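You operate a simulated robot arm through the tools that you are given. There is no shell and no other tool. Be economical: measure what you need, move in short steps, check, and stop when the job is done.

You run a simulated two-armed robot. Do the job below in one go: nothing can be reset, and whatever is moved stays where it is left.

## Task
Mop up the spill on the trolley, spread the white towel there and stand the trolley's flask on it.
Fine: mop with the blue cloth, then leave it in the sink; fetch the towel from the titration bench.

Only the result counts: the job must be done as asked and must still hold three seconds after the hand-in. Knocking over, shifting, dropping, spilling or breaking anything else fails it. Flat cloth is picked up by pressing the open fingertips on it (5 to 10 N) and closing them slowly along it; thin cloth reads only 2 to 8 mm in the jaws.

## Robot
Two 7-joint arms with two-finger parallel grippers on one trunk, on a base that drives. Base frame: it is fixed to the floor where the robot stands at the start and does not move with it; the origin is under the middle of the robot, x ahead of it, y to its left, z up; the surface under the hand at the start is at about z = 850. Readings come in mm, rad, newtons and seconds.
The left shoulder is at the start at [50, 177, 1179], the right one opposite. With the tool pointing down near the work surface each hand reaches from about 220 to 700 mm from the robot's upright axis, wherever it stands, measured 20 degrees to its own side. Places, roughly: bottom of the sink [0, 1900, 600]; cone flask [-500, 1750, 1000]; steel trolley [600, 100, 400]; top of the steel trolley [600, 200, 800]. Payload 3.43 kg a hand.
The TCP of each hand is the grasp point between the finger pads, 34 mm short of the fingertips. In the tool frame z runs along the fingers and y along their closing line. Largest opening 128 mm; finger width 24, thickness 12; the body of the gripper, 48 by 130 mm, starts 96 mm behind the TCP.
Orientation is that of the tool frame in the base frame, as [roll, pitch, yaw] about the fixed x, y, z axes, in that order (R = Rz(yaw) Ry(pitch) Rx(roll)). With the fingers straight down and closing along the base's y, the tool's x points along the base's -x, its y along +y and its z along -z.

## Interface
- The arms move only by the tool arm_command. It takes "left_commands", "right_commands" or both (then of equal length, played together; a hand with none holds still); each is one flat list of numbers, 7 for each row, row after row: the shift along the base's x, y, z in mm, then the turn, a rotation vector about the base's x, y, z in rad, then the opening, from 0 (shut) to 1 (fully open). In form: [x, y, z, ax, ay, az, fingers, x, y, z, ax, ay, az, fingers, ...]. A call has 1 to 20 rows; each row shifts and turns the commanded pose from where the row before left it. Each row takes 0.2 s and may step no farther than 50 mm and 0.15 rad from the row before; otherwise, or with a gripper value out of range, the whole call is refused. A pose out of reach is approached as far as the arm can. The call stops where the force on the tool passes 40 N (or 10 N more than at its start, if that is more) or the arm is blocked; 0.2 s more then pass. The fingers move at their own pace (about 108 mm/s each) and stop on an object; they squeeze with about 44 N. The grip force told is the motor's: it shows also when the fingers shut on nothing. Time passes only in rows, and 0.2 s behind the last, so rows that do not move let the fingers close. It gives the time, the measured TCP pose, the force on the tool (base axes), the opening and the grip force at its end, in the units of the frame above (readings bear some noise), with the torque about the TCP (base axes, N m) and any sound that the robot's microphone picked up.
- Cameras (640 x 400 px; columns grow to the right, rows downward): "scene" is now at [91.9, 68.4, 1328.9]; the picture's right is [0.96, -0.28, 0.00], its down [-0.20, -0.69, -0.69] and it looks along [0.19, 0.67, -0.72] (base axes); focal length 214 px, centre (320, 200). "left" rides on the left gripper at [76, 11, -160] in its tool frame; the picture's right is [-0.15, 0.99, 0.00], its down [-0.88, -0.13, -0.46] and it looks along [-0.45, -0.07, 0.89] (tool axes); focal length 234 px, centre (320, 200). "right" rides on the right gripper at [76, -11, -160] in its tool frame; the picture's right is [0.15, 0.99, 0.00], its down [-0.88, 0.13, -0.46] and it looks along [-0.45, 0.07, 0.89] (tool axes); focal length 234 px, centre (320, 200). There is no depth. A picture from a camera that has moved, and an enlarged one, comes with that camera's place and axes in the base frame and with its lens. The place of the scene camera against the robot may be out by one fixed shift of up to 12 mm in any direction.
- get_image(camera): a new picture of that camera. No time passes.
- move_column(by): slides the trunk up (or, below 0, down) by that many mm; the arms and the scene camera ride with it, the base frame stays. It gives what a move gives, with no picture.
- base_move(legs): drives the robot by 1 to 6 legs, each [ahead, turn to the left] in mm and rad, along the robot's own axes; the way and the turn of a leg run together, so that a leg with both is an arc; at most 1500 mm and 3.142 rad a leg. The arms and the cameras ride along, it lands a little off, and it stops where it bumps. It gives what a move gives.
- turn_head(pan, tilt): turns the head with the scene camera to pan (to the left, within 1.396 rad either way) and tilt (down, from -0.506 to 1.204), counted from straight ahead of the robot. It gives what a move gives.
- inspect(camera, box): a new picture of the part [left, top, right, bottom] of that camera's present view, enlarged. No time passes.
- hand_in(): hands the job in; it is judged then, once.

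Go step by step. Nothing tells you exact positions but the pictures and the camera data: compare them with the known pose of the tool, close in by small moves and look again before you grip or let go. The budget is 120 turns and 88 pictures, counting those below and the enlarged ones. Unless the task says otherwise, let go and move clear before handing in, and close with one line.

The tools are called after "Request:" as a command line: name --argument value ..., lists and objects as JSON in quotes. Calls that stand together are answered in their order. arm_command: Moves the arms, as the interface text tells. Its arguments: {"type":"object","properties":{"left_commands":{"type":"array","items":{"type":"number"}},"right_commands":{"type":"array","items":{"type":"number"}}},"required":[]} The other tools are called the same way: move_column (by) slides the trunk up or down; base_move (legs) drives the base; turn_head (pan, tilt) turns the head that bears the scene camera; get_image (camera) takes a picture; inspect (camera, box) takes an enlarged picture of a part of a camera's view; hand_in () hands the job in.

At the start:

```text
time_s: 0.0
left_position: [348.4, 376.7, 1166.2]
left_ee_rot: [3.142, -0.001, 3.141]
left_contact_force: [-0.9, 0.7, 0.7]
left_ft_torque: [-0.03, -0.02, 0.0]
left_finger_gap: 128.2
left_gripper_force: 0.1
right_position: [364.5, 67.6, 1123.0]
right_ee_rot: [3.142, 0.0, -3.141]
right_contact_force: [0.1, 0.6, 0.1]
right_ft_torque: [0.0, 0.0, -0.01]
right_finger_gap: 128.3
right_gripper_force: 0.1
trunk travel left (down, up): [-350.0, 51.0]
robot x, y, heading: [-0.1, 4.1, 0.002]
head pan, tilt: [1.292, 0.806]
```

scene: 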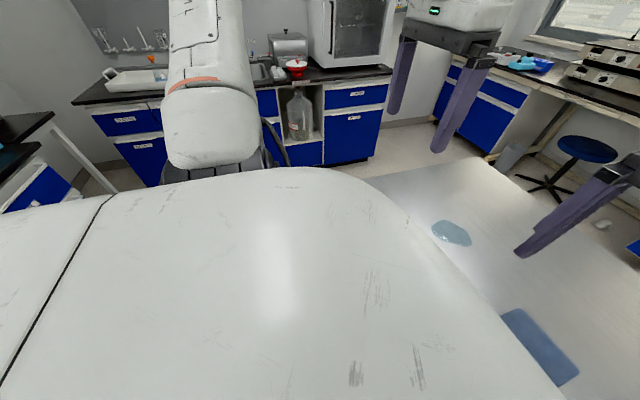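
right: 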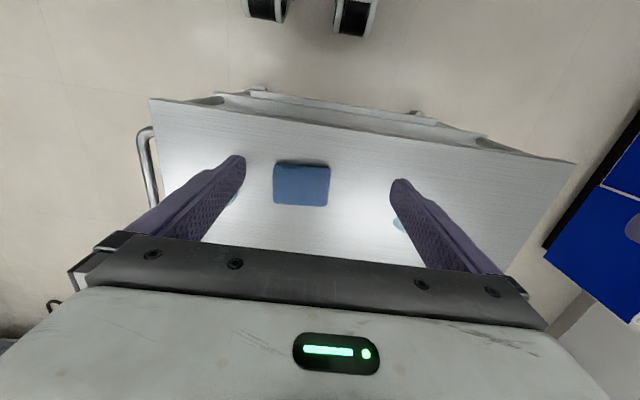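
left: 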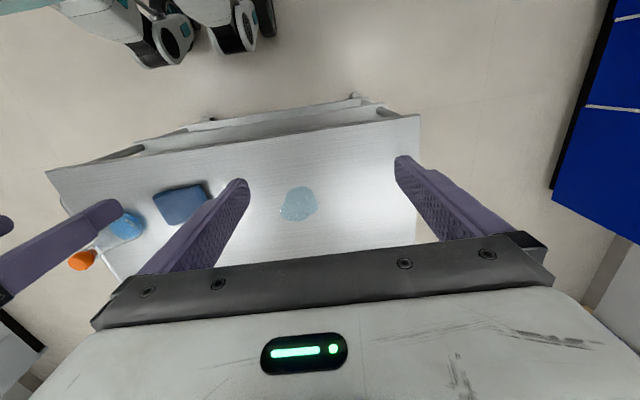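

The trolley is in front with a puddle and a blue cloth on it. I'll look straight ahead and around first.

Request:
turn_head --pan 0.0 --tilt 0.8

Request:
get_image --camera "scene"

Request:
turn_head --pan 1.39 --tilt 0.3

Request:
get_image --camera "scene"

Request:
turn_head --pan 0.4 --tilt 0.3

Request:
get_image --camera "scene"

Request:
turn_head --pan -0.9 --tilt 0.3

Request:
get_image --camera "scene"

```text
time_s: 1.5
left_position: [349.1, 376.3, 1166.9]
left_ee_rot: [3.141, 0.0, 3.141]
left_contact_force: [-0.6, 0.2, 0.3]
left_ft_torque: [0.0, 0.01, 0.04]
left_finger_gap: 128.1
left_gripper_force: 0.0
right_position: [366.7, 67.6, 1124.1]
right_ee_rot: [3.141, 0.0, 3.142]
right_contact_force: [-0.2, -0.2, 0.4]
right_ft_torque: [0.02, -0.03, 0.01]
right_finger_gap: 128.0
right_gripper_force: 0.0
trunk travel left (down, up): [-350.0, 51.0]
robot x, y, heading: [-0.3, -2.0, -0.001]
head pan, tilt: [0.0, 0.799]
```

```text
84 pictures are left
camera scene: at [150.4, -8.8, 1329.5], right [0.0, -1.0, 0.0], down [-0.72, 0.0, -0.7], along [0.7, 0.0, -0.72], focal length 214 px, centre (320, 200)
```

scene: 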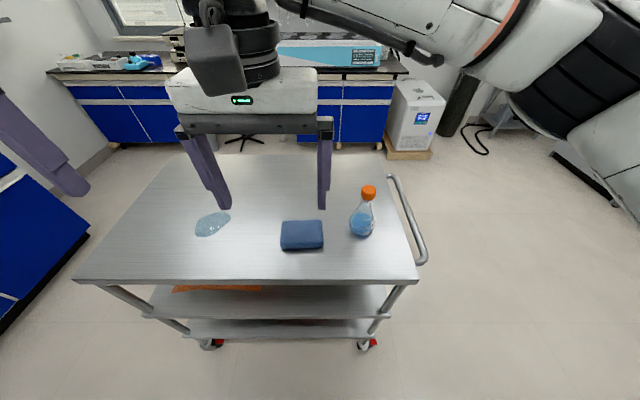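

```text
time_s: 3.0
left_position: [349.6, 374.7, 1166.2]
left_ee_rot: [3.14, 0.0, 3.14]
left_contact_force: [-0.5, 0.2, -0.2]
left_ft_torque: [0.01, -0.03, 0.0]
left_finger_gap: 128.4
left_gripper_force: 0.0
right_position: [365.7, 67.4, 1122.7]
right_ee_rot: [3.141, 0.001, -3.141]
right_contact_force: [0.2, 0.4, 0.6]
right_ft_torque: [0.0, 0.01, 0.03]
right_finger_gap: 128.1
right_gripper_force: 0.2
trunk travel left (down, up): [-350.0, 51.0]
robot x, y, heading: [0.7, 2.0, -0.002]
head pan, tilt: [1.389, 0.3]
```

```text
83 pictures are left
camera scene: at [86.6, 82.9, 1373.8], right [0.98, -0.18, 0.0], down [-0.05, -0.29, -0.96], along [0.17, 0.94, -0.3], focal length 214 px, centre (320, 200)
```

scene: 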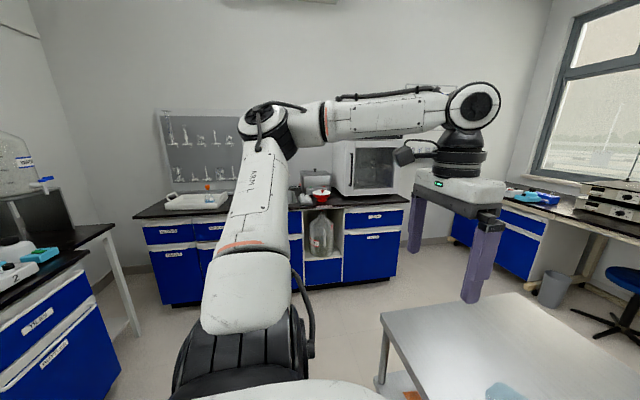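

```text
time_s: 4.2
left_position: [349.1, 375.0, 1166.7]
left_ee_rot: [-3.141, 0.001, -3.141]
left_contact_force: [-0.4, -0.3, -0.8]
left_ft_torque: [0.04, 0.01, -0.01]
left_finger_gap: 128.0
left_gripper_force: 0.0
right_position: [367.6, 66.5, 1123.4]
right_ee_rot: [-3.141, 0.0, -3.14]
right_contact_force: [0.1, 0.5, 0.3]
right_ft_torque: [0.02, 0.02, 0.02]
right_finger_gap: 128.3
right_gripper_force: 0.0
trunk travel left (down, up): [-350.0, 51.0]
robot x, y, heading: [2.8, 2.2, 0.006]
head pan, tilt: [0.4, 0.3]
```

```text
82 pictures are left
camera scene: at [155.7, 27.5, 1373.8], right [0.39, -0.92, 0.0], down [-0.27, -0.12, -0.96], along [0.88, 0.37, -0.3], focal length 214 px, centre (320, 200)
```

scene: 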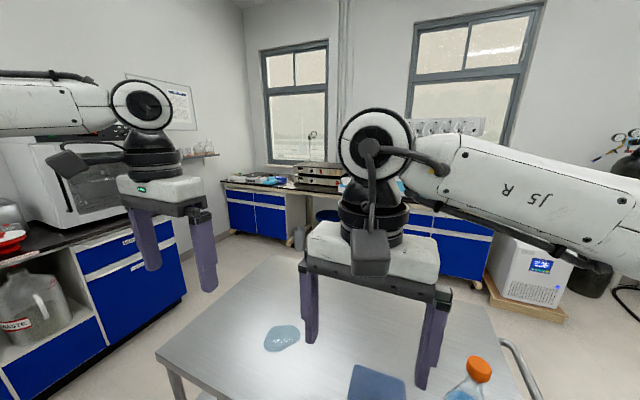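

```text
time_s: 5.7
left_position: [348.7, 376.4, 1166.7]
left_ee_rot: [-3.141, 0.002, -3.141]
left_contact_force: [-0.6, -0.2, -0.2]
left_ft_torque: [0.02, 0.01, 0.01]
left_finger_gap: 127.6
left_gripper_force: 0.1
right_position: [366.0, 66.4, 1123.5]
right_ee_rot: [3.142, -0.002, 3.141]
right_contact_force: [-0.2, 0.2, 0.7]
right_ft_torque: [0.0, 0.0, 0.01]
right_finger_gap: 127.8
right_gripper_force: 0.2
trunk travel left (down, up): [-350.0, 51.0]
robot x, y, heading: [-2.6, -0.6, -0.001]
head pan, tilt: [-0.901, 0.3]
```

```text
81 pictures are left
camera scene: at [127.7, -82.0, 1373.8], right [-0.78, -0.62, 0.0], down [-0.18, 0.23, -0.96], along [0.59, -0.75, -0.3], focal length 214 px, centre (320, 200)
```

scene: 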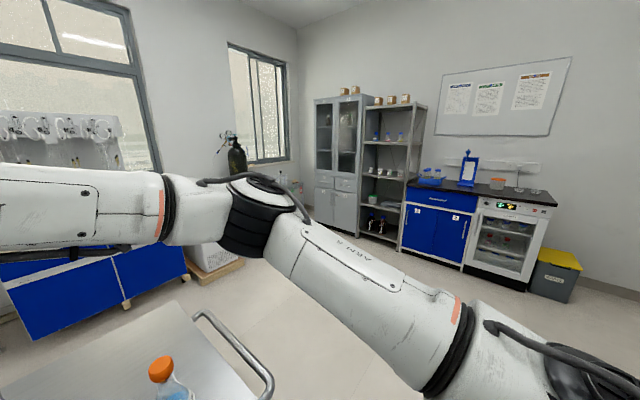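

The cloth is about (481, 39), the spill about (522, 295) and the flask about (484, -121). I'll move the right arm aside and bring the left hand over the cloth. I'll also zoom in on things.

Request:
arm_command --left_commands '[10, -40, -5, 0, 0, 0, 1, 10, -40, -5, 0, 0, 0, 1, 10, -40, -5, 0, 0, 0, 1, 10, -40, -5, 0, 0, 0, 1, 10, -40, -5, 0, 0, 0, 1, 10, -40, -5, 0, 0, 0, 1, 10, -40, -5, 0, 0, 0, 1, 10, -40, -5, 0, 0, 0, 1, 10, 0, -40, 0, 0, 0, 1]' --right_commands '[-8, -45, 5, 0, 0, 0, 1, -8, -45, 5, 0, 0, 0, 1, -8, -45, 5, 0, 0, 0, 1, -8, -45, 5, 0, 0, 0, 1, -8, -45, 5, 0, 0, 0, 1, -8, -45, 5, 0, 0, 0, 1, -8, -45, 5, 0, 0, 0, 1, -8, -45, 5, 0, 0, 0, 1, -8, -45, 5, 0, 0, 0, 1]'

Request:
get_image --camera "left"

Request:
turn_head --pan 0.0 --tilt 0.9

Request:
inspect --camera "scene" --box '[160, 100, 440, 275]'

```text
time_s: 7.7
left_position: [429.6, 132.4, 1088.7]
left_ee_rot: [-3.141, 0.002, 3.141]
left_contact_force: [0.3, -0.6, -1.4]
left_ft_torque: [0.02, -0.04, 0.0]
left_finger_gap: 128.1
left_gripper_force: 0.0
left hand out of reach, approached as far as the arm can: row 7, 8
right_position: [293.8, -333.8, 1167.5]
right_ee_rot: [3.139, -0.001, -3.14]
right_contact_force: [0.7, -0.6, -0.2]
right_ft_torque: [0.03, -0.03, -0.01]
right_finger_gap: 127.9
right_gripper_force: 0.1
trunk travel left (down, up): [-350.0, 51.0]
robot x, y, heading: [-0.9, 0.4, 0.003]
head pan, tilt: [-0.901, 0.3]
```

```text
80 pictures are left
camera left: at [354.5, 144.1, 1247.3], right [0.15, 0.99, 0.0], down [0.88, -0.13, 0.46], along [0.45, -0.07, -0.89], focal length 234 px, centre (320, 200)
```

left: 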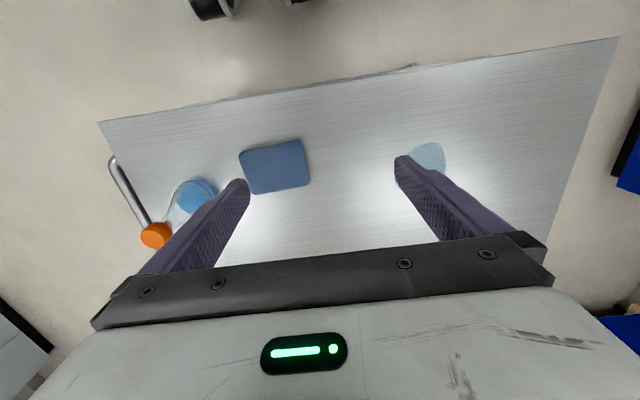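

```text
time_s: 8.9
left_position: [430.7, 132.8, 1088.9]
left_ee_rot: [-3.141, -0.001, -3.141]
left_contact_force: [0.0, -0.5, 0.3]
left_ft_torque: [-0.01, -0.03, -0.02]
left_finger_gap: 127.9
left_gripper_force: 0.0
right_position: [295.4, -334.2, 1166.7]
right_ee_rot: [-3.141, 0.0, -3.141]
right_contact_force: [-0.1, -0.8, 0.1]
right_ft_torque: [0.0, -0.04, -0.02]
right_finger_gap: 127.9
right_gripper_force: 0.0
trunk travel left (down, up): [-350.0, 51.0]
robot x, y, heading: [1.4, -1.0, -0.001]
head pan, tilt: [0.0, 0.901]
```

```text
2.29 times, centred on (300, 188) of scene
camera zoom: at [145.2, -9.0, 1321.6], right [0.0, -1.0, 0.0], down [-0.78, 0.0, -0.62], along [0.62, 0.0, -0.78], focal length 490 px, centre (366, 229)
```

zoom: 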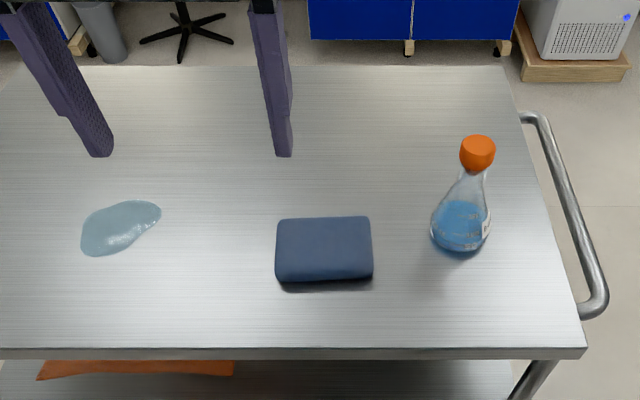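

Cloth is at about (480, 43), about 110 x 90 mm. I'll move the left hand lower and towards it.

Request:
arm_command --left_commands '[5, -10, -45, 0, 0, 0, 0.6, 10, -15, -40, 0, 0, 0, 0.6, 10, -20, -20, 0, 0, 0, 0.6, 10, -20, -10, 0, 0, 0, 0.6, 10, -22, 0, 0, 0, 0, 0.6]'

Request:
get_image --camera "left"

Request:
get_image --camera "scene"

```text
time_s: 10.1
left_position: [433.1, 132.2, 988.7]
left_ee_rot: [-3.139, 0.001, -3.141]
left_contact_force: [0.2, -0.5, -0.1]
left_ft_torque: [-0.01, 0.0, 0.03]
left_finger_gap: 76.7
left_gripper_force: 0.0
left hand out of reach, approached as far as the arm can: row 1, 2, 3, 4, 5
right_position: [293.9, -334.0, 1167.2]
right_ee_rot: [-3.141, -0.002, -3.141]
right_contact_force: [-0.9, 0.6, -0.4]
right_ft_torque: [-0.03, -0.06, 0.01]
right_finger_gap: 128.0
right_gripper_force: 0.0
trunk travel left (down, up): [-350.0, 51.0]
robot x, y, heading: [-0.0, -0.6, 0.0]
head pan, tilt: [0.0, 0.901]
```

```text
78 pictures are left
camera left: at [357.7, 143.5, 1147.2], right [0.15, 0.99, 0.0], down [0.88, -0.13, 0.46], along [0.45, -0.07, -0.89], focal length 234 px, centre (320, 200)
```

left: 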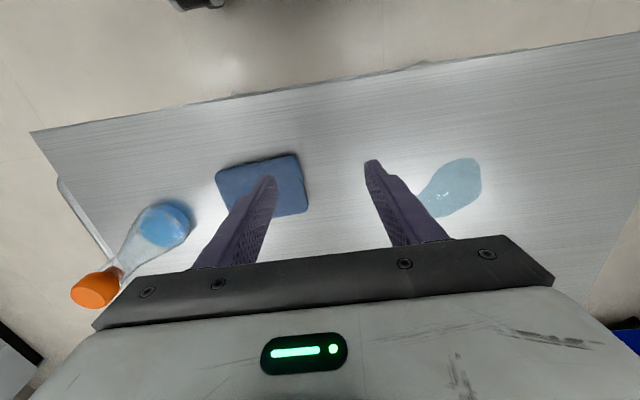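

```text
77 pictures are left
camera scene: at [145.1, -9.0, 1321.6], right [0.0, -1.0, 0.0], down [-0.78, 0.0, -0.62], along [0.62, 0.0, -0.78], focal length 214 px, centre (320, 200)
```

scene: 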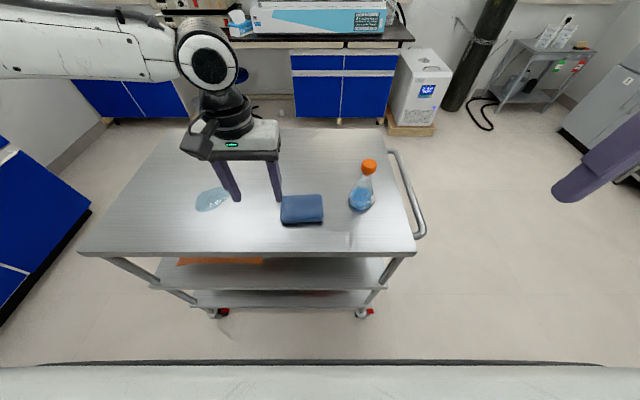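

The left arm hits its limit at y≈132, so I'll raise it and turn the base right a little to put the cloth on its own side.

Request:
arm_command --left_commands '[0, 0, 45, 0, 0, 0, 0.6, 0, 0, 45, 0, 0, 0, 0.6]'

Request:
base_move --legs '[[0, -0.27]]'

Request:
get_image --camera "left"

```text
time_s: 10.7
left_position: [433.3, 131.2, 1080.1]
left_ee_rot: [3.141, 0.001, -3.141]
left_contact_force: [0.2, 0.5, 0.3]
left_ft_torque: [0.02, 0.0, 0.0]
left_finger_gap: 76.7
left_gripper_force: 0.0
right_position: [295.0, -333.2, 1166.6]
right_ee_rot: [3.141, -0.001, -3.14]
right_contact_force: [-0.2, -0.4, 0.7]
right_ft_torque: [-0.04, 0.0, -0.03]
right_finger_gap: 127.9
right_gripper_force: 0.0
trunk travel left (down, up): [-350.0, 51.0]
robot x, y, heading: [-5.3, -2.6, -0.007]
head pan, tilt: [0.0, 0.901]
```

```text
time_s: 12.0
left_position: [452.6, 10.1, 1080.1]
left_ee_rot: [-3.141, 0.001, 2.869]
left_contact_force: [0.1, 0.2, 0.5]
left_ft_torque: [0.01, 0.0, -0.02]
left_finger_gap: 76.9
left_gripper_force: 0.0
right_position: [194.5, -401.3, 1166.0]
right_ee_rot: [3.14, 0.0, 2.87]
right_contact_force: [-0.5, -1.0, 0.2]
right_ft_torque: [0.01, 0.01, 0.03]
right_finger_gap: 128.1
right_gripper_force: 0.1
trunk travel left (down, up): [-350.0, 51.0]
robot x, y, heading: [1.6, -2.0, -0.275]
head pan, tilt: [0.0, 0.901]
```

```text
76 pictures are left
camera left: at [382.7, 41.6, 1238.9], right [0.41, 0.91, 0.0], down [0.81, -0.36, 0.46], along [0.42, -0.19, -0.89], focal length 234 px, centre (320, 200)
```

left: 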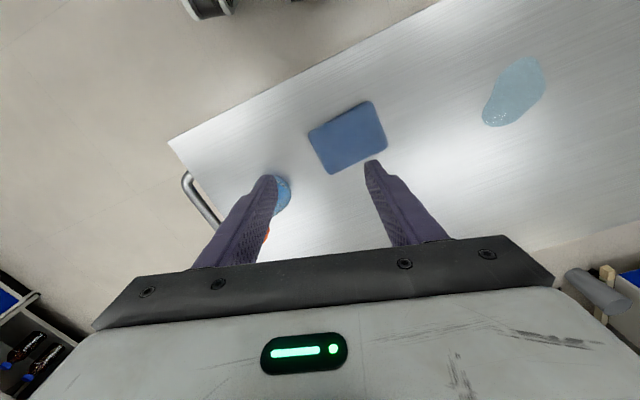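

Cloth at (478, 46), spill at (520, 300). Moving over the cloth and down.

Request:
arm_command --left_commands '[12, 17, -30, 0, 0, 0, 0.5, 13, 18, -40, 0, 0, 0, 0.5, 0, 0, -40, 0, 0, 0, 0.5, 0, 0, -30, 0, 0, 0, 0.5, 0, 0, 0, 0, 0, 0, 0.5]'

Request:
get_image --camera "left"

```text
time_s: 13.2
left_position: [478.7, 42.4, 938.2]
left_ee_rot: [-3.14, 0.0, 2.869]
left_contact_force: [-0.1, -0.5, -0.6]
left_ft_torque: [-0.02, 0.0, 0.01]
left_finger_gap: 64.1
left_gripper_force: 0.0
right_position: [193.6, -400.6, 1167.8]
right_ee_rot: [3.141, 0.001, 2.869]
right_contact_force: [-0.4, 0.3, -0.3]
right_ft_torque: [-0.01, -0.02, -0.02]
right_finger_gap: 128.1
right_gripper_force: 0.0
trunk travel left (down, up): [-350.0, 51.0]
robot x, y, heading: [0.4, 1.1, -0.272]
head pan, tilt: [0.0, 0.901]
```

```text
75 pictures are left
camera left: at [408.4, 74.5, 1097.9], right [0.41, 0.91, 0.0], down [0.81, -0.36, 0.46], along [0.42, -0.19, -0.89], focal length 234 px, centre (320, 200)
```

left: 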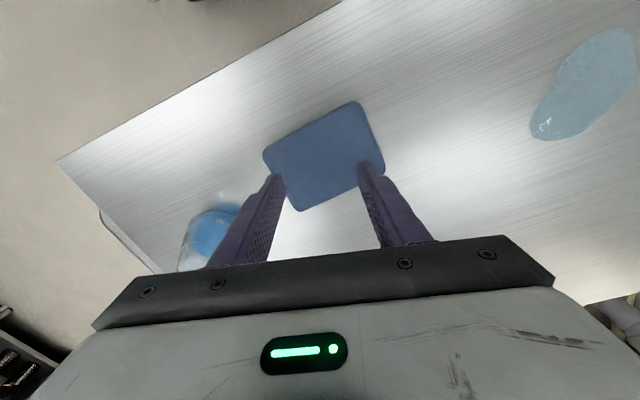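

Centred. Lowering gently.

Request:
arm_command --left_commands '[0, 4, -15, 0, 0, 0, 0.45, 0, 0, -8, 0, 0, 0, 0.45, 0, 0, -4, 0, 0, 0, 0.45]'

Request:
arm_command --left_commands '[0, 0, -4, 0, 0, 0, 0.45, 0, 0, -3, 0, 0, 0, 0.45]'

```text
time_s: 14.0
left_position: [478.1, 46.4, 912.9]
left_ee_rot: [3.141, -0.001, 2.869]
left_contact_force: [-0.5, -0.1, -0.2]
left_ft_torque: [-0.04, 0.0, 0.01]
left_finger_gap: 57.6
left_gripper_force: 0.0
right_position: [193.7, -399.9, 1167.9]
right_ee_rot: [-3.141, 0.001, 2.871]
right_contact_force: [0.1, -0.2, 0.3]
right_ft_torque: [-0.02, 0.0, 0.03]
right_finger_gap: 127.8
right_gripper_force: 0.0
trunk travel left (down, up): [-350.0, 51.0]
robot x, y, heading: [0.2, 4.4, -0.268]
head pan, tilt: [0.0, 0.901]
```

```text
time_s: 14.6
left_position: [477.7, 47.2, 910.5]
left_ee_rot: [3.14, 0.006, 2.869]
left_contact_force: [-5.1, 6.6, 24.1]
left_ft_torque: [0.28, 0.24, -0.03]
left_finger_gap: 57.8
left_gripper_force: 0.2
right_position: [190.7, -400.0, 1168.2]
right_ee_rot: [3.141, 0.004, 2.871]
right_contact_force: [-0.6, 0.3, -0.5]
right_ft_torque: [0.01, 0.03, -0.03]
right_finger_gap: 128.1
right_gripper_force: 0.1
trunk travel left (down, up): [-350.0, 51.0]
robot x, y, heading: [-1.8, -0.0, -0.271]
head pan, tilt: [0.0, 0.901]
```

Contact at about TCP z 911, 24 N. I'll ease up to about 8 N, then close slowly.

Request:
arm_command --left_commands '[0, 0, 3.2, 0, 0, 0, 0.45]'

```text
time_s: 15.0
left_position: [477.2, 46.6, 910.8]
left_ee_rot: [-3.141, 0.004, 2.87]
left_contact_force: [0.3, 1.6, 18.9]
left_ft_torque: [0.16, 0.04, -0.01]
left_finger_gap: 57.3
left_gripper_force: 0.0
right_position: [192.3, -401.2, 1168.3]
right_ee_rot: [3.14, 0.002, 2.868]
right_contact_force: [0.0, 0.4, -0.7]
right_ft_torque: [0.04, 0.01, -0.06]
right_finger_gap: 128.2
right_gripper_force: 0.2
trunk travel left (down, up): [-350.0, 51.0]
robot x, y, heading: [-0.9, 1.0, -0.27]
head pan, tilt: [0.0, 0.901]
```

Request:
arm_command --left_commands '[0, 0, 2.2, 0, 0, 0, 0.45, 0, 0, 0, 0, 0, 0, 0.45]'

```text
time_s: 15.6
left_position: [476.1, 48.8, 910.2]
left_ee_rot: [-3.14, -0.001, 2.869]
left_contact_force: [0.2, -0.6, 1.0]
left_ft_torque: [-0.04, -0.03, 0.01]
left_finger_gap: 57.8
left_gripper_force: 0.0
right_position: [194.3, -401.5, 1166.5]
right_ee_rot: [3.14, -0.001, 2.869]
right_contact_force: [-0.9, -0.3, -0.1]
right_ft_torque: [0.0, -0.01, 0.01]
right_finger_gap: 128.1
right_gripper_force: 0.0
trunk travel left (down, up): [-350.0, 51.0]
robot x, y, heading: [-2.1, -1.2, -0.271]
head pan, tilt: [0.0, 0.901]
```

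Request:
arm_command --left_commands '[0, 0, -1.5, 0, 0, 0, 0.45, 0, 0, 0, 0, 0, 0, 0.45]'

```text
time_s: 16.2
left_position: [476.9, 49.3, 910.2]
left_ee_rot: [3.141, 0.0, 2.867]
left_contact_force: [-1.4, -0.8, 1.8]
left_ft_torque: [-0.02, 0.05, 0.01]
left_finger_gap: 57.6
left_gripper_force: 0.4
right_position: [193.5, -401.4, 1167.8]
right_ee_rot: [-3.141, -0.001, 2.869]
right_contact_force: [0.7, 0.1, 0.1]
right_ft_torque: [-0.02, 0.02, 0.01]
right_finger_gap: 127.9
right_gripper_force: 0.1
trunk travel left (down, up): [-350.0, 51.0]
robot x, y, heading: [-1.9, -3.6, -0.278]
head pan, tilt: [0.0, 0.901]
```

Request:
arm_command --left_commands '[0, 0, -1.3, 0, 0, 0, 0.45, 0, 0, 0, 0, 0, 0, 0.45]'

```text
time_s: 16.8
left_position: [476.3, 47.8, 910.2]
left_ee_rot: [-3.141, 0.002, 2.869]
left_contact_force: [-1.3, 1.0, 10.1]
left_ft_torque: [0.04, 0.05, -0.02]
left_finger_gap: 57.5
left_gripper_force: 0.4
right_position: [192.6, -400.3, 1166.9]
right_ee_rot: [3.141, 0.002, 2.869]
right_contact_force: [0.3, 0.3, 0.3]
right_ft_torque: [0.0, 0.0, 0.02]
right_finger_gap: 128.1
right_gripper_force: 0.1
trunk travel left (down, up): [-350.0, 51.0]
robot x, y, heading: [-3.5, -0.2, -0.275]
head pan, tilt: [0.0, 0.901]
```

About 9 N: closing slowly.

Request:
arm_command --left_commands '[0, 0, 0.3, 0, 0, 0, 0.4, 0, 0, 0, 0, 0, 0, 0.36, 0, 0, 0, 0, 0, 0, 0.32, 0, 0, 0, 0, 0, 0, 0.28, 0, 0, 0, 0, 0, 0, 0.24, 0, 0, 0, 0, 0, 0, 0.2, 0, 0, 0, 0, 0, 0, 0.16, 0, 0, 0, 0, 0, 0, 0.12, 0, 0, 0, 0, 0, 0, 0.08, 0, 0, 0, 0, 0, 0, 0.04, 0, 0, 0, 0, 0, 0, 0, 0, 0, 0, 0, 0, 0, 0]'

Request:
get_image --camera "left"

```text
time_s: 19.4
left_position: [477.8, 49.3, 909.9]
left_ee_rot: [3.141, 0.002, 2.87]
left_contact_force: [0.4, -0.5, 13.9]
left_ft_torque: [-0.01, 0.07, 0.0]
left_finger_gap: 0.0
left_gripper_force: 32.5
right_position: [193.0, -400.5, 1167.5]
right_ee_rot: [3.14, 0.002, 2.869]
right_contact_force: [-0.5, 0.9, -0.3]
right_ft_torque: [0.0, 0.01, 0.0]
right_finger_gap: 128.2
right_gripper_force: 0.0
trunk travel left (down, up): [-350.0, 51.0]
robot x, y, heading: [-0.0, 1.0, -0.273]
head pan, tilt: [0.0, 0.901]
```

```text
74 pictures are left
camera left: at [407.6, 80.9, 1067.9], right [0.41, 0.91, 0.0], down [0.81, -0.36, 0.46], along [0.42, -0.19, -0.89], focal length 234 px, centre (320, 200)
```

left: 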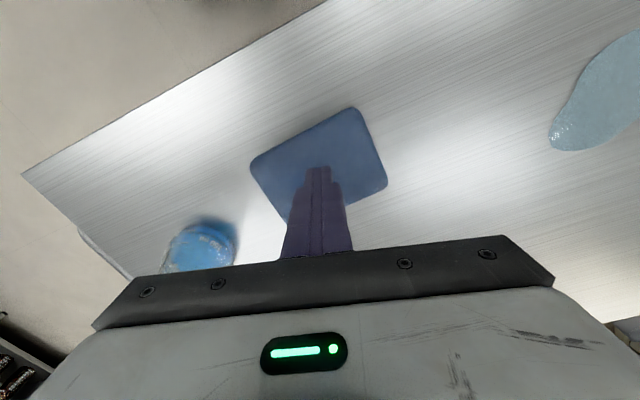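

The fingers closed on nothing: the cloth is a folded pad, about 95 x 73 x 20 mm. I'll lift, square up the yaw, open wide and look.

Request:
arm_command --left_commands '[0, 0, 20, 0, 0, 0, 0, -2, 0, 20, 0, 0, 0.1, 1, -2, 0, 0, 0, 0, 0.1, 1, 0, 0, 0, 0, 0, 0.072, 1, 0, 0, 0, 0, 0, 0, 1]'

Request:
get_image --camera "left"

Request:
inspect --camera "scene" --box '[160, 100, 400, 250]'

```text
time_s: 20.6
left_position: [472.7, 50.2, 948.6]
left_ee_rot: [3.14, -0.001, -3.141]
left_contact_force: [-0.5, 0.7, -0.2]
left_ft_torque: [-0.02, 0.0, -0.03]
left_finger_gap: 128.1
left_gripper_force: 0.2
right_position: [194.5, -400.0, 1167.4]
right_ee_rot: [-3.141, 0.001, 2.869]
right_contact_force: [0.4, 0.2, -0.2]
right_ft_torque: [-0.01, -0.03, -0.01]
right_finger_gap: 128.1
right_gripper_force: 0.1
trunk travel left (down, up): [-350.0, 51.0]
robot x, y, heading: [-1.0, 2.1, -0.268]
head pan, tilt: [0.0, 0.901]
```

```text
73 pictures are left
camera left: at [398.8, 62.0, 1106.8], right [0.15, 0.99, 0.0], down [0.88, -0.13, 0.46], along [0.45, -0.07, -0.89], focal length 234 px, centre (320, 200)
```

left: 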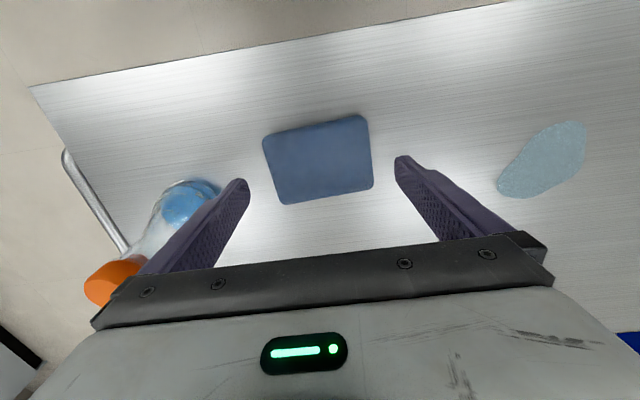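

```text
2.67 times, centred on (280, 175) of scene
camera zoom: at [139.8, -48.1, 1321.5], right [-0.27, -0.96, 0.0], down [-0.75, 0.21, -0.62], along [0.6, -0.17, -0.78], focal length 572 px, centre (427, 267)
```

zoom: 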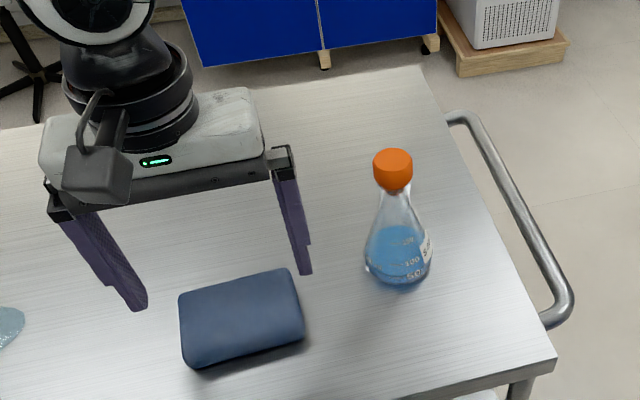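

Cloth centre (474, 50), size 101 x 74 mm; hand squared. Descending around it to grip the sides.

Request:
arm_command --left_commands '[1, 0, -25, 0, 0, 0, 1, 0, 0, -15, 0, 0, 0, 1, 0, 0, -8, 0, 0, 0, 1, 0, 0, -4, 0, 0, 0, 1]'

Request:
arm_command --left_commands '[0, 0, -3, 0, 0, 0, 1]'

```text
time_s: 21.6
left_position: [474.2, 49.3, 896.7]
left_ee_rot: [-3.139, -0.001, -3.141]
left_contact_force: [0.4, 0.4, 0.1]
left_ft_torque: [0.02, -0.03, 0.07]
left_finger_gap: 127.9
left_gripper_force: 0.0
right_position: [193.9, -402.4, 1167.9]
right_ee_rot: [3.141, 0.0, 2.868]
right_contact_force: [0.6, 0.2, -0.5]
right_ft_torque: [0.05, -0.02, 0.0]
right_finger_gap: 128.1
right_gripper_force: 0.1
trunk travel left (down, up): [-350.0, 51.0]
robot x, y, heading: [-0.8, 0.5, -0.267]
head pan, tilt: [0.0, 0.901]
```

```text
time_s: 22.0
left_position: [473.2, 50.0, 893.7]
left_ee_rot: [-3.139, -0.001, -3.141]
left_contact_force: [-0.2, -0.2, -0.2]
left_ft_torque: [0.01, 0.0, 0.0]
left_finger_gap: 127.9
left_gripper_force: 0.1
right_position: [193.4, -401.9, 1167.1]
right_ee_rot: [-3.141, 0.0, 2.87]
right_contact_force: [-0.3, -0.1, 0.3]
right_ft_torque: [-0.01, 0.0, 0.02]
right_finger_gap: 127.8
right_gripper_force: 0.0
trunk travel left (down, up): [-350.0, 51.0]
robot x, y, heading: [-3.6, -2.2, -0.273]
head pan, tilt: [0.0, 0.901]
```

Request:
arm_command --left_commands '[0, 0, 0, 0, 0, 0, 0.85, 0, 0, 0, 0, 0, 0, 0.75, 0, 0, 0, 0, 0, 0, 0.65, 0, 0, 0, 0, 0, 0, 0.55, 0, 0, 0, 0, 0, 0, 0.45, 0, 0, 0, 0, 0, 0, 0.45]'

Request:
get_image --camera "left"

```text
time_s: 23.4
left_position: [473.2, 50.1, 894.0]
left_ee_rot: [-3.137, 0.001, 3.14]
left_contact_force: [0.1, 0.1, 0.3]
left_ft_torque: [0.01, 0.03, 0.02]
left_finger_gap: 109.9
left_gripper_force: 44.0
right_position: [192.9, -401.1, 1167.1]
right_ee_rot: [3.141, 0.001, 2.871]
right_contact_force: [0.9, 0.2, -0.5]
right_ft_torque: [0.02, 0.04, 0.01]
right_finger_gap: 127.8
right_gripper_force: 0.1
trunk travel left (down, up): [-350.0, 51.0]
robot x, y, heading: [2.2, 1.0, -0.269]
head pan, tilt: [0.0, 0.901]
```

```text
71 pictures are left
camera left: at [398.4, 62.1, 1052.0], right [0.15, 0.99, 0.0], down [0.88, -0.13, 0.46], along [0.45, -0.07, -0.89], focal length 234 px, centre (320, 200)
```

left: 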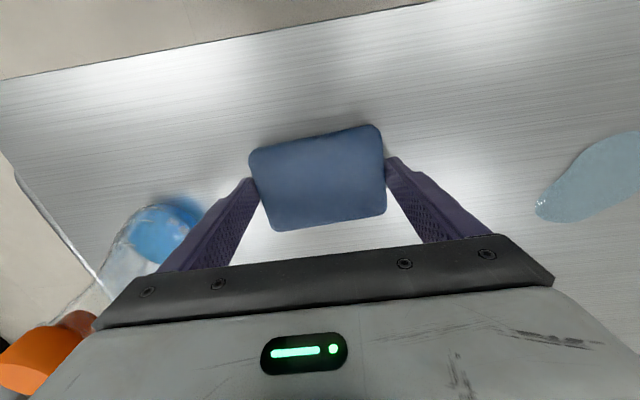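

Held firmly as a pad (110 mm). Lifting slightly to check and carrying it toward the spill.

Request:
arm_command --left_commands '[0, 0, 20, 0, 0, 0, 0.45, 0, 0, 20, 0, 0, 0, 0.45, 5, 25, 0, 0, 0, 0, 0.45, 7, 40, 0, 0, 0, 0, 0.45, 8, 45, 0, 0, 0, 0, 0.45, 8, 45, 0, 0, 0, 0, 0.45, 8, 45, 0, 0, 0, 0, 0.45, 8, 40, 0, 0, 0, 0, 0.45, 4, 10, 0, 0, 0, 0, 0.45]'

Request:
get_image --camera "left"

Request:
get_image --camera "scene"

```text
time_s: 25.4
left_position: [522.6, 301.7, 933.2]
left_ee_rot: [3.141, 0.0, 3.139]
left_contact_force: [-1.0, -0.2, -0.9]
left_ft_torque: [0.02, -0.03, 0.01]
left_finger_gap: 109.7
left_gripper_force: 44.1
right_position: [193.7, -400.6, 1166.0]
right_ee_rot: [3.141, 0.001, 2.869]
right_contact_force: [0.2, -0.4, 0.0]
right_ft_torque: [0.0, 0.01, 0.04]
right_finger_gap: 127.8
right_gripper_force: 0.0
trunk travel left (down, up): [-350.0, 51.0]
robot x, y, heading: [-1.5, -0.8, -0.274]
head pan, tilt: [0.0, 0.901]
```

```text
70 pictures are left
camera left: at [447.8, 313.7, 1091.0], right [0.15, 0.99, 0.0], down [0.88, -0.13, 0.46], along [0.45, -0.07, -0.89], focal length 234 px, centre (320, 200)
```

left: 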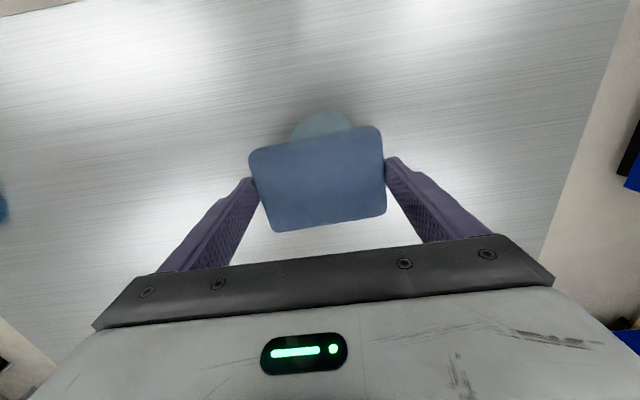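

```text
69 pictures are left
camera scene: at [139.9, -48.3, 1321.5], right [-0.27, -0.96, 0.0], down [-0.75, 0.21, -0.62], along [0.6, -0.17, -0.78], focal length 214 px, centre (320, 200)
```

scene: 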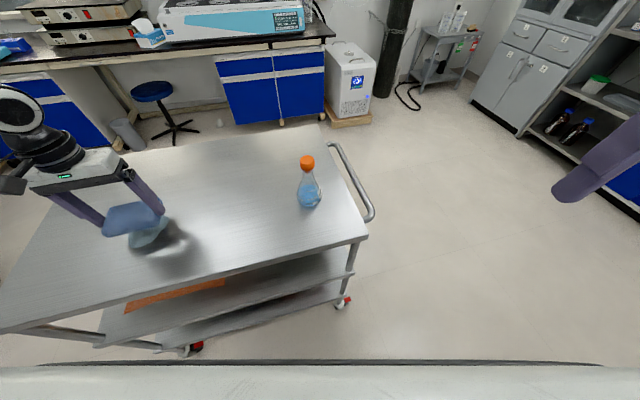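

The pad is over the spill. Lowering to wiping contact.

Request:
arm_command --left_commands '[0, 0, -25, 0, 0, 0, 0.45, 0, 0, -10, 0, 0, 0, 0.45, 0, 0, -5, 0, 0, 0, 0.45, 0, 0, -2, 0, 0, 0, 0.45]'

```text
time_s: 26.4
left_position: [519.6, 299.8, 893.4]
left_ee_rot: [-3.141, 0.003, -3.14]
left_contact_force: [-1.3, 3.9, 14.0]
left_ft_torque: [-0.6, 0.38, -0.15]
left_finger_gap: 109.7
left_gripper_force: 44.0
right_position: [193.2, -400.9, 1165.9]
right_ee_rot: [3.139, 0.003, 2.87]
right_contact_force: [0.3, 0.5, -0.7]
right_ft_torque: [0.04, -0.03, -0.04]
right_finger_gap: 128.1
right_gripper_force: 0.1
trunk travel left (down, up): [-350.0, 51.0]
robot x, y, heading: [-0.5, -0.4, -0.271]
head pan, tilt: [0.0, 0.901]
```

14 N of pressure; wiping back and forth.

Request:
arm_command --left_commands '[-15, 0, 0.5, 0, 0, 0, 0.45, -15, 0, 0, 0, 0, 0, 0.45, -10, 0, 0, 0, 0, 0, 0.45, 0, -15, 0, 0, 0, 0, 0.45, 0, -15, 0, 0, 0, 0, 0.45, 15, 0, 0, 0, 0, 0, 0.45, 15, 0, 0, 0, 0, 0, 0.45, 15, 0, 0, 0, 0, 0, 0.45, 15, 0, 0, 0, 0, 0, 0.45, 15, 0, 0, 0, 0, 0, 0.45, 10, 0, 0, 0, 0, 0, 0.45, 0, 15, 0, 0, 0, 0, 0.45, 0, 15, 0, 0, 0, 0, 0.45, 0, 15, 0, 0, 0, 0, 0.45, 0, 15, 0, 0, 0, 0, 0.45, -15, 0, 0, 0, 0, 0, 0.45, -15, 0, 0, 0, 0, 0, 0.45, -15, 0, 0, 0, 0, 0, 0.45, -15, 0, 0, 0, 0, 0, 0.45, -15, 0, 0, 0, 0, 0, 0.45]'

Request:
arm_command --left_commands '[0, -15, 0, 0, 0, 0, 0.45, 0, -15, 0, 0, 0, 0, 0.45, 15, 0, 0, 0, 0, 0, 0.45, 15, 0, 0, 0, 0, 0, 0.45, 15, 0, 0, 0, 0, 0, 0.45, 15, 0, 0, 0, 0, 0, 0.45, 15, 0, 0, 0, 0, 0, 0.45, -15, 0, 0, 0, 0, 0, 0.45, -15, 0, 0, 0, 0, 0, 0.45, -15, 0, 0, 0, 0, 0, 0.45, -15, 0, 0, 0, 0, 0, 0.45, -15, 0, 0, 0, 0, 0, 0.45, 0, 0, 20, 0, 0, 0, 0.45, 0, 0, 40, 0, 0, 0, 0.45, 0, -45, 20, 0, 0, 0, 0.45, 0, -45, 20, 0, 0, 0, 0.45]'

Request:
get_image --camera "left"

Request:
get_image --camera "scene"

```text
time_s: 30.6
left_position: [491.4, 329.3, 892.6]
left_ee_rot: [3.141, 0.002, 3.14]
left_contact_force: [-0.8, 0.2, -0.4]
left_ft_torque: [0.03, -0.03, 0.01]
left_finger_gap: 109.4
left_gripper_force: 44.2
right_position: [194.4, -401.1, 1167.7]
right_ee_rot: [-3.141, 0.001, 2.869]
right_contact_force: [0.5, 0.4, -0.1]
right_ft_torque: [0.01, -0.01, 0.03]
right_finger_gap: 128.1
right_gripper_force: 0.1
trunk travel left (down, up): [-350.0, 51.0]
robot x, y, heading: [0.0, 0.3, -0.271]
head pan, tilt: [0.0, 0.901]
```

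```text
time_s: 34.0
left_position: [490.9, 208.9, 993.9]
left_ee_rot: [3.141, 0.0, 3.141]
left_contact_force: [0.5, -0.2, -0.9]
left_ft_torque: [0.02, 0.02, 0.02]
left_finger_gap: 109.1
left_gripper_force: 44.3
right_position: [192.5, -402.1, 1166.6]
right_ee_rot: [3.14, 0.0, 2.868]
right_contact_force: [-0.3, -0.9, -0.2]
right_ft_torque: [0.03, 0.03, -0.02]
right_finger_gap: 127.9
right_gripper_force: 0.0
trunk travel left (down, up): [-350.0, 51.0]
robot x, y, heading: [-0.4, -5.3, -0.267]
head pan, tilt: [0.0, 0.901]
```

```text
68 pictures are left
camera left: at [417.0, 221.2, 1151.8], right [0.15, 0.99, 0.0], down [0.88, -0.13, 0.45], along [0.45, -0.07, -0.89], focal length 234 px, centre (320, 200)
```

left: 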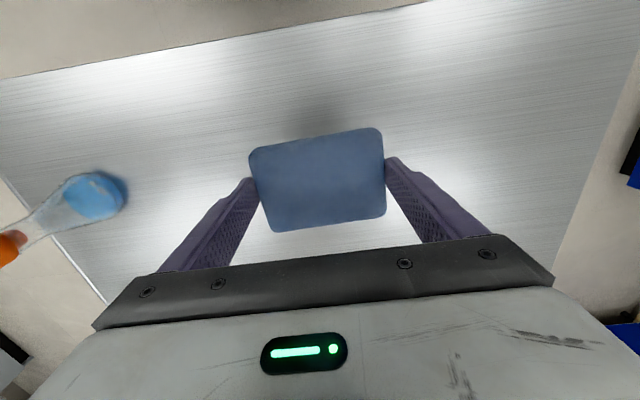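

```text
67 pictures are left
camera scene: at [139.7, -48.8, 1321.5], right [-0.27, -0.96, 0.0], down [-0.75, 0.21, -0.62], along [0.6, -0.17, -0.78], focal length 214 px, centre (320, 200)
```

scene: 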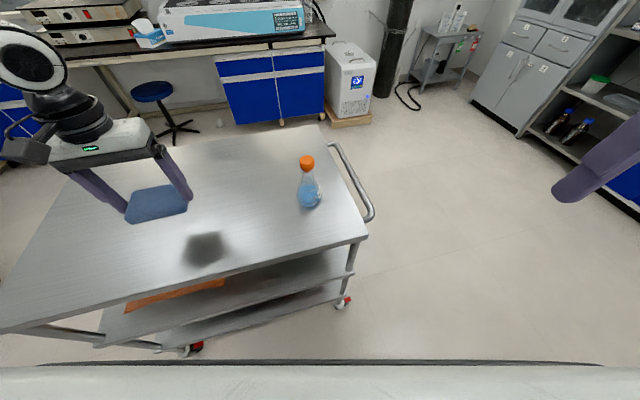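

The spill is gone. Next, retract, back off and turn toward the sink.

Request:
arm_command --left_commands '[-30, 10, 30, 0, 0, 0, 0.45, -30, 10, 30, 0, 0, 0, 0.45, -30, 10, 30, 0, 0, 0, 0.45, -20, 10, 20, 0, 0, 0, 0.45]'

Request:
base_move --legs '[[-150, 0], [0, 1.84], [600, 0]]'

Request:
turn_head --pan 0.0 --tilt 0.5

Request:
get_image --camera "scene"

```text
time_s: 35.0
left_position: [382.8, 248.6, 1105.3]
left_ee_rot: [-3.141, 0.001, 3.139]
left_contact_force: [-0.4, 0.6, -0.8]
left_ft_torque: [-0.02, -0.03, -0.03]
left_finger_gap: 108.9
left_gripper_force: 43.8
right_position: [192.4, -400.2, 1166.5]
right_ee_rot: [3.141, 0.002, 2.87]
right_contact_force: [0.8, -1.0, 0.5]
right_ft_torque: [-0.05, -0.02, 0.0]
right_finger_gap: 128.0
right_gripper_force: 0.0
trunk travel left (down, up): [-350.0, 51.0]
robot x, y, heading: [1.4, 0.1, -0.269]
head pan, tilt: [0.0, 0.901]
```

```text
time_s: 43.8
left_position: [-491.8, 936.6, 1104.5]
left_ee_rot: [-3.141, 0.001, -1.295]
left_contact_force: [-0.4, -0.2, -1.0]
left_ft_torque: [-0.02, -0.03, 0.03]
left_finger_gap: 108.6
left_gripper_force: 44.3
right_position: [185.1, 932.0, 1167.1]
right_ee_rot: [-3.141, 0.002, -1.566]
right_contact_force: [-1.4, -0.2, -0.7]
right_ft_torque: [0.0, -0.02, -0.02]
right_finger_gap: 128.1
right_gripper_force: 0.0
trunk travel left (down, up): [-350.0, 51.0]
robot x, y, heading: [-146.8, 635.7, 1.578]
head pan, tilt: [0.0, 0.901]
```

```text
time_s: 44.7
left_position: [-490.9, 934.4, 1103.7]
left_ee_rot: [-3.141, 0.001, -1.295]
left_contact_force: [-0.3, -0.3, 0.2]
left_ft_torque: [0.0, 0.03, 0.01]
left_finger_gap: 108.8
left_gripper_force: 44.0
right_position: [184.9, 932.4, 1167.6]
right_ee_rot: [3.14, 0.001, -1.564]
right_contact_force: [1.4, 0.3, -0.8]
right_ft_torque: [0.01, 0.0, -0.01]
right_finger_gap: 128.0
right_gripper_force: 0.1
trunk travel left (down, up): [-350.0, 51.0]
robot x, y, heading: [-147.3, 635.4, 1.577]
head pan, tilt: [0.0, 0.499]
```

```text
66 pictures are left
camera scene: at [-148.5, 787.6, 1355.3], right [1.0, 0.0, 0.0], down [0.0, -0.48, -0.88], along [0.0, 0.88, -0.48], focal length 214 px, centre (320, 200)
```

scene: 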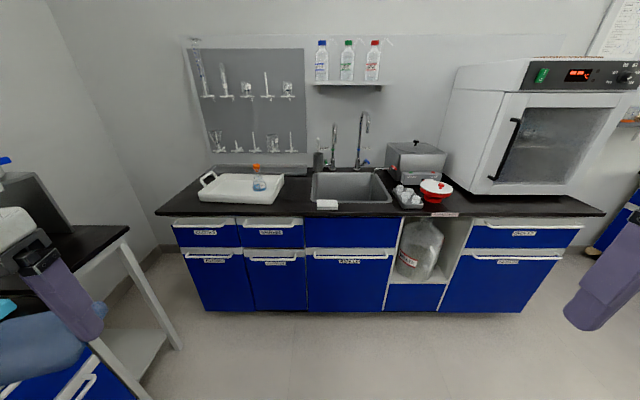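

The sink is at about x −185..160, y 1585..1960. I'll tuck the left hand in and drive up to the sink.

Request:
arm_command --left_commands '[40, 5, 5, 0, 0, 0, 0.45, 40, 5, 5, 0, 0, 0, 0.45, 40, 5, 5, 0, 0, 0, 0.45, 30, 5, 5, 0, 0, 0, 0.45]'

Request:
base_move --legs '[[0, -0.5], [590, 0], [0, 0.5]]'

Request:
turn_head --pan 0.2 --tilt 0.8

Request:
get_image --camera "scene"

Request:
get_image --camera "left"

```text
time_s: 45.7
left_position: [-340.2, 955.0, 1124.6]
left_ee_rot: [-3.141, -0.003, -1.295]
left_contact_force: [0.5, 0.3, 0.2]
left_ft_torque: [0.01, 0.0, 0.0]
left_finger_gap: 108.6
left_gripper_force: 44.2
right_position: [185.0, 931.5, 1165.9]
right_ee_rot: [3.139, -0.001, -1.564]
right_contact_force: [0.2, -0.3, 0.0]
right_ft_torque: [0.0, 0.02, -0.01]
right_finger_gap: 128.0
right_gripper_force: 0.0
trunk travel left (down, up): [-350.0, 51.0]
robot x, y, heading: [-146.9, 635.5, 1.575]
head pan, tilt: [0.0, 0.499]
```

```text
time_s: 51.9
left_position: [-58.5, 1469.1, 1124.2]
left_ee_rot: [-3.14, 0.001, -1.302]
left_contact_force: [0.4, -0.3, -0.2]
left_ft_torque: [0.02, 0.02, 0.02]
left_finger_gap: 108.8
left_gripper_force: 43.8
right_position: [467.6, 1440.7, 1167.2]
right_ee_rot: [-3.141, 0.001, -1.574]
right_contact_force: [-1.2, -0.4, 0.8]
right_ft_torque: [-0.01, -0.01, -0.01]
right_finger_gap: 128.0
right_gripper_force: 0.1
trunk travel left (down, up): [-350.0, 51.0]
robot x, y, heading: [129.1, 1143.7, 1.57]
head pan, tilt: [0.0, 0.499]
```

```text
time_s: 52.6
left_position: [-58.1, 1468.8, 1125.4]
left_ee_rot: [3.14, 0.001, -1.302]
left_contact_force: [-0.8, 0.4, 0.0]
left_ft_torque: [0.02, 0.0, -0.01]
left_finger_gap: 108.7
left_gripper_force: 43.6
right_position: [467.8, 1441.5, 1166.6]
right_ee_rot: [3.141, -0.001, -1.574]
right_contact_force: [-0.5, 0.9, -0.1]
right_ft_torque: [0.01, -0.02, 0.04]
right_finger_gap: 128.0
right_gripper_force: 0.1
trunk travel left (down, up): [-350.0, 51.0]
robot x, y, heading: [132.5, 1145.0, 1.572]
head pan, tilt: [0.201, 0.799]
```

```text
65 pictures are left
camera scene: at [116.7, 1287.8, 1329.5], right [0.98, 0.2, 0.0], down [0.14, -0.7, -0.7], along [-0.14, 0.68, -0.72], focal length 214 px, centre (320, 200)
```

scene: 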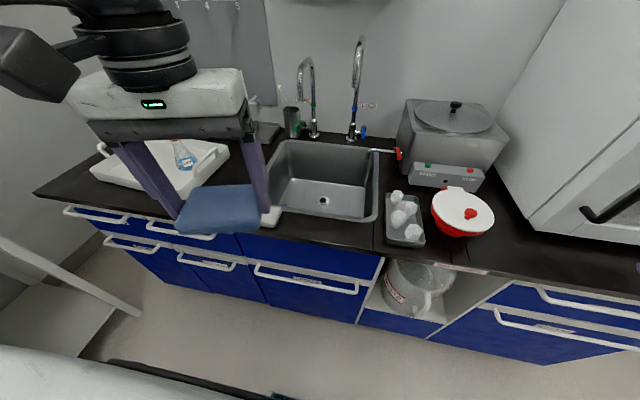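

```text
64 pictures are left
camera left: at [-48.1, 1393.7, 1282.7], right [-0.99, -0.12, 0.0], down [-0.11, 0.88, 0.46], along [-0.06, 0.45, -0.89], focal length 234 px, centre (320, 200)
```

left: 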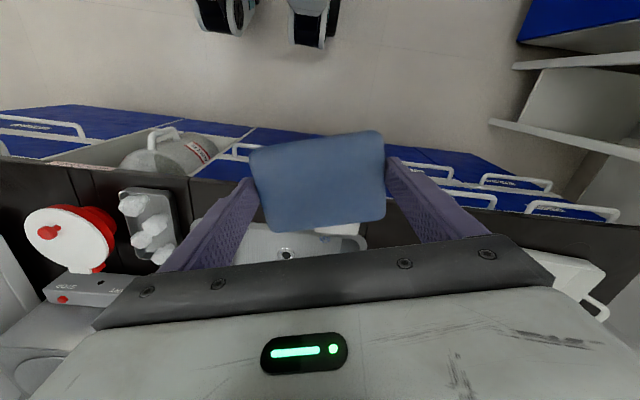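

Sink opening is about x −110..190, y 1640..1970. I'll turn the base a little right so the sink lies in the left hand's range, then move the hand over it.

Request:
base_move --legs '[[0, -0.25]]'

Request:
arm_command --left_commands '[0, 45, 0, 0, 0, 0, 0.45, 0, 45, 0, 0, 0, 0, 0.45, 0, 45, -5, 0, 0, 0, 0.45, 0, 45, -10, 0, 0, 0, 0.45, 0, 45, -10, 0, 0, 0, 0.45, 0, 35, -10, 0, 0, 0, 0.45]'

Request:
get_image --camera "left"

Request:
get_image --camera "scene"

```text
time_s: 53.9
left_position: [25.0, 1505.4, 1124.2]
left_ee_rot: [3.141, 0.0, -1.547]
left_contact_force: [0.6, -1.0, 0.0]
left_ft_torque: [0.01, 0.03, -0.01]
left_finger_gap: 108.7
left_gripper_force: 43.9
right_position: [527.8, 1351.1, 1167.2]
right_ee_rot: [3.14, 0.001, -1.818]
right_contact_force: [0.6, -0.4, 0.2]
right_ft_torque: [0.01, 0.03, -0.04]
right_finger_gap: 128.0
right_gripper_force: 0.1
trunk travel left (down, up): [-350.0, 51.0]
robot x, y, heading: [133.5, 1147.2, 1.321]
head pan, tilt: [0.201, 0.799]
```

```text
time_s: 55.3
left_position: [18.0, 1758.4, 1089.3]
left_ee_rot: [3.141, 0.0, -1.546]
left_contact_force: [0.8, -1.2, -0.3]
left_ft_torque: [0.01, -0.05, 0.01]
left_finger_gap: 108.7
left_gripper_force: 44.0
left hand out of reach, approached as far as the arm can: row 6
right_position: [527.4, 1351.3, 1167.7]
right_ee_rot: [-3.141, 0.001, -1.817]
right_contact_force: [-0.7, -0.3, 0.3]
right_ft_torque: [0.02, -0.01, -0.01]
right_finger_gap: 128.1
right_gripper_force: 0.1
trunk travel left (down, up): [-350.0, 51.0]
robot x, y, heading: [133.8, 1148.2, 1.321]
head pan, tilt: [0.201, 0.799]
```

```text
63 pictures are left
camera left: at [9.7, 1683.6, 1248.6], right [-0.99, 0.12, 0.0], down [0.11, 0.88, 0.46], along [0.06, 0.45, -0.89], focal length 234 px, centre (320, 200)
```

left: 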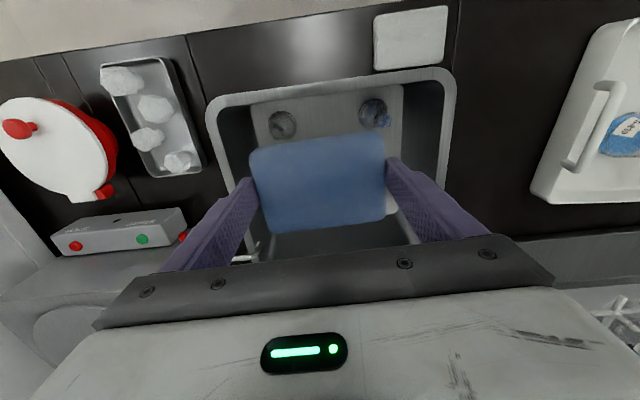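

```text
62 pictures are left
camera scene: at [152.8, 1287.2, 1329.5], right [1.0, -0.05, 0.0], down [-0.03, -0.72, -0.7], along [0.03, 0.7, -0.72], focal length 214 px, centre (320, 200)
```

scene: 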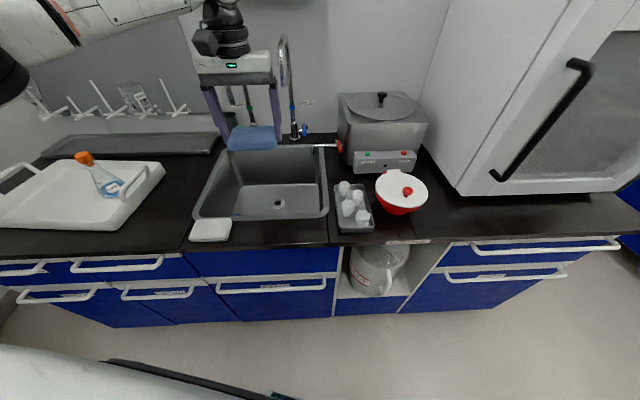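

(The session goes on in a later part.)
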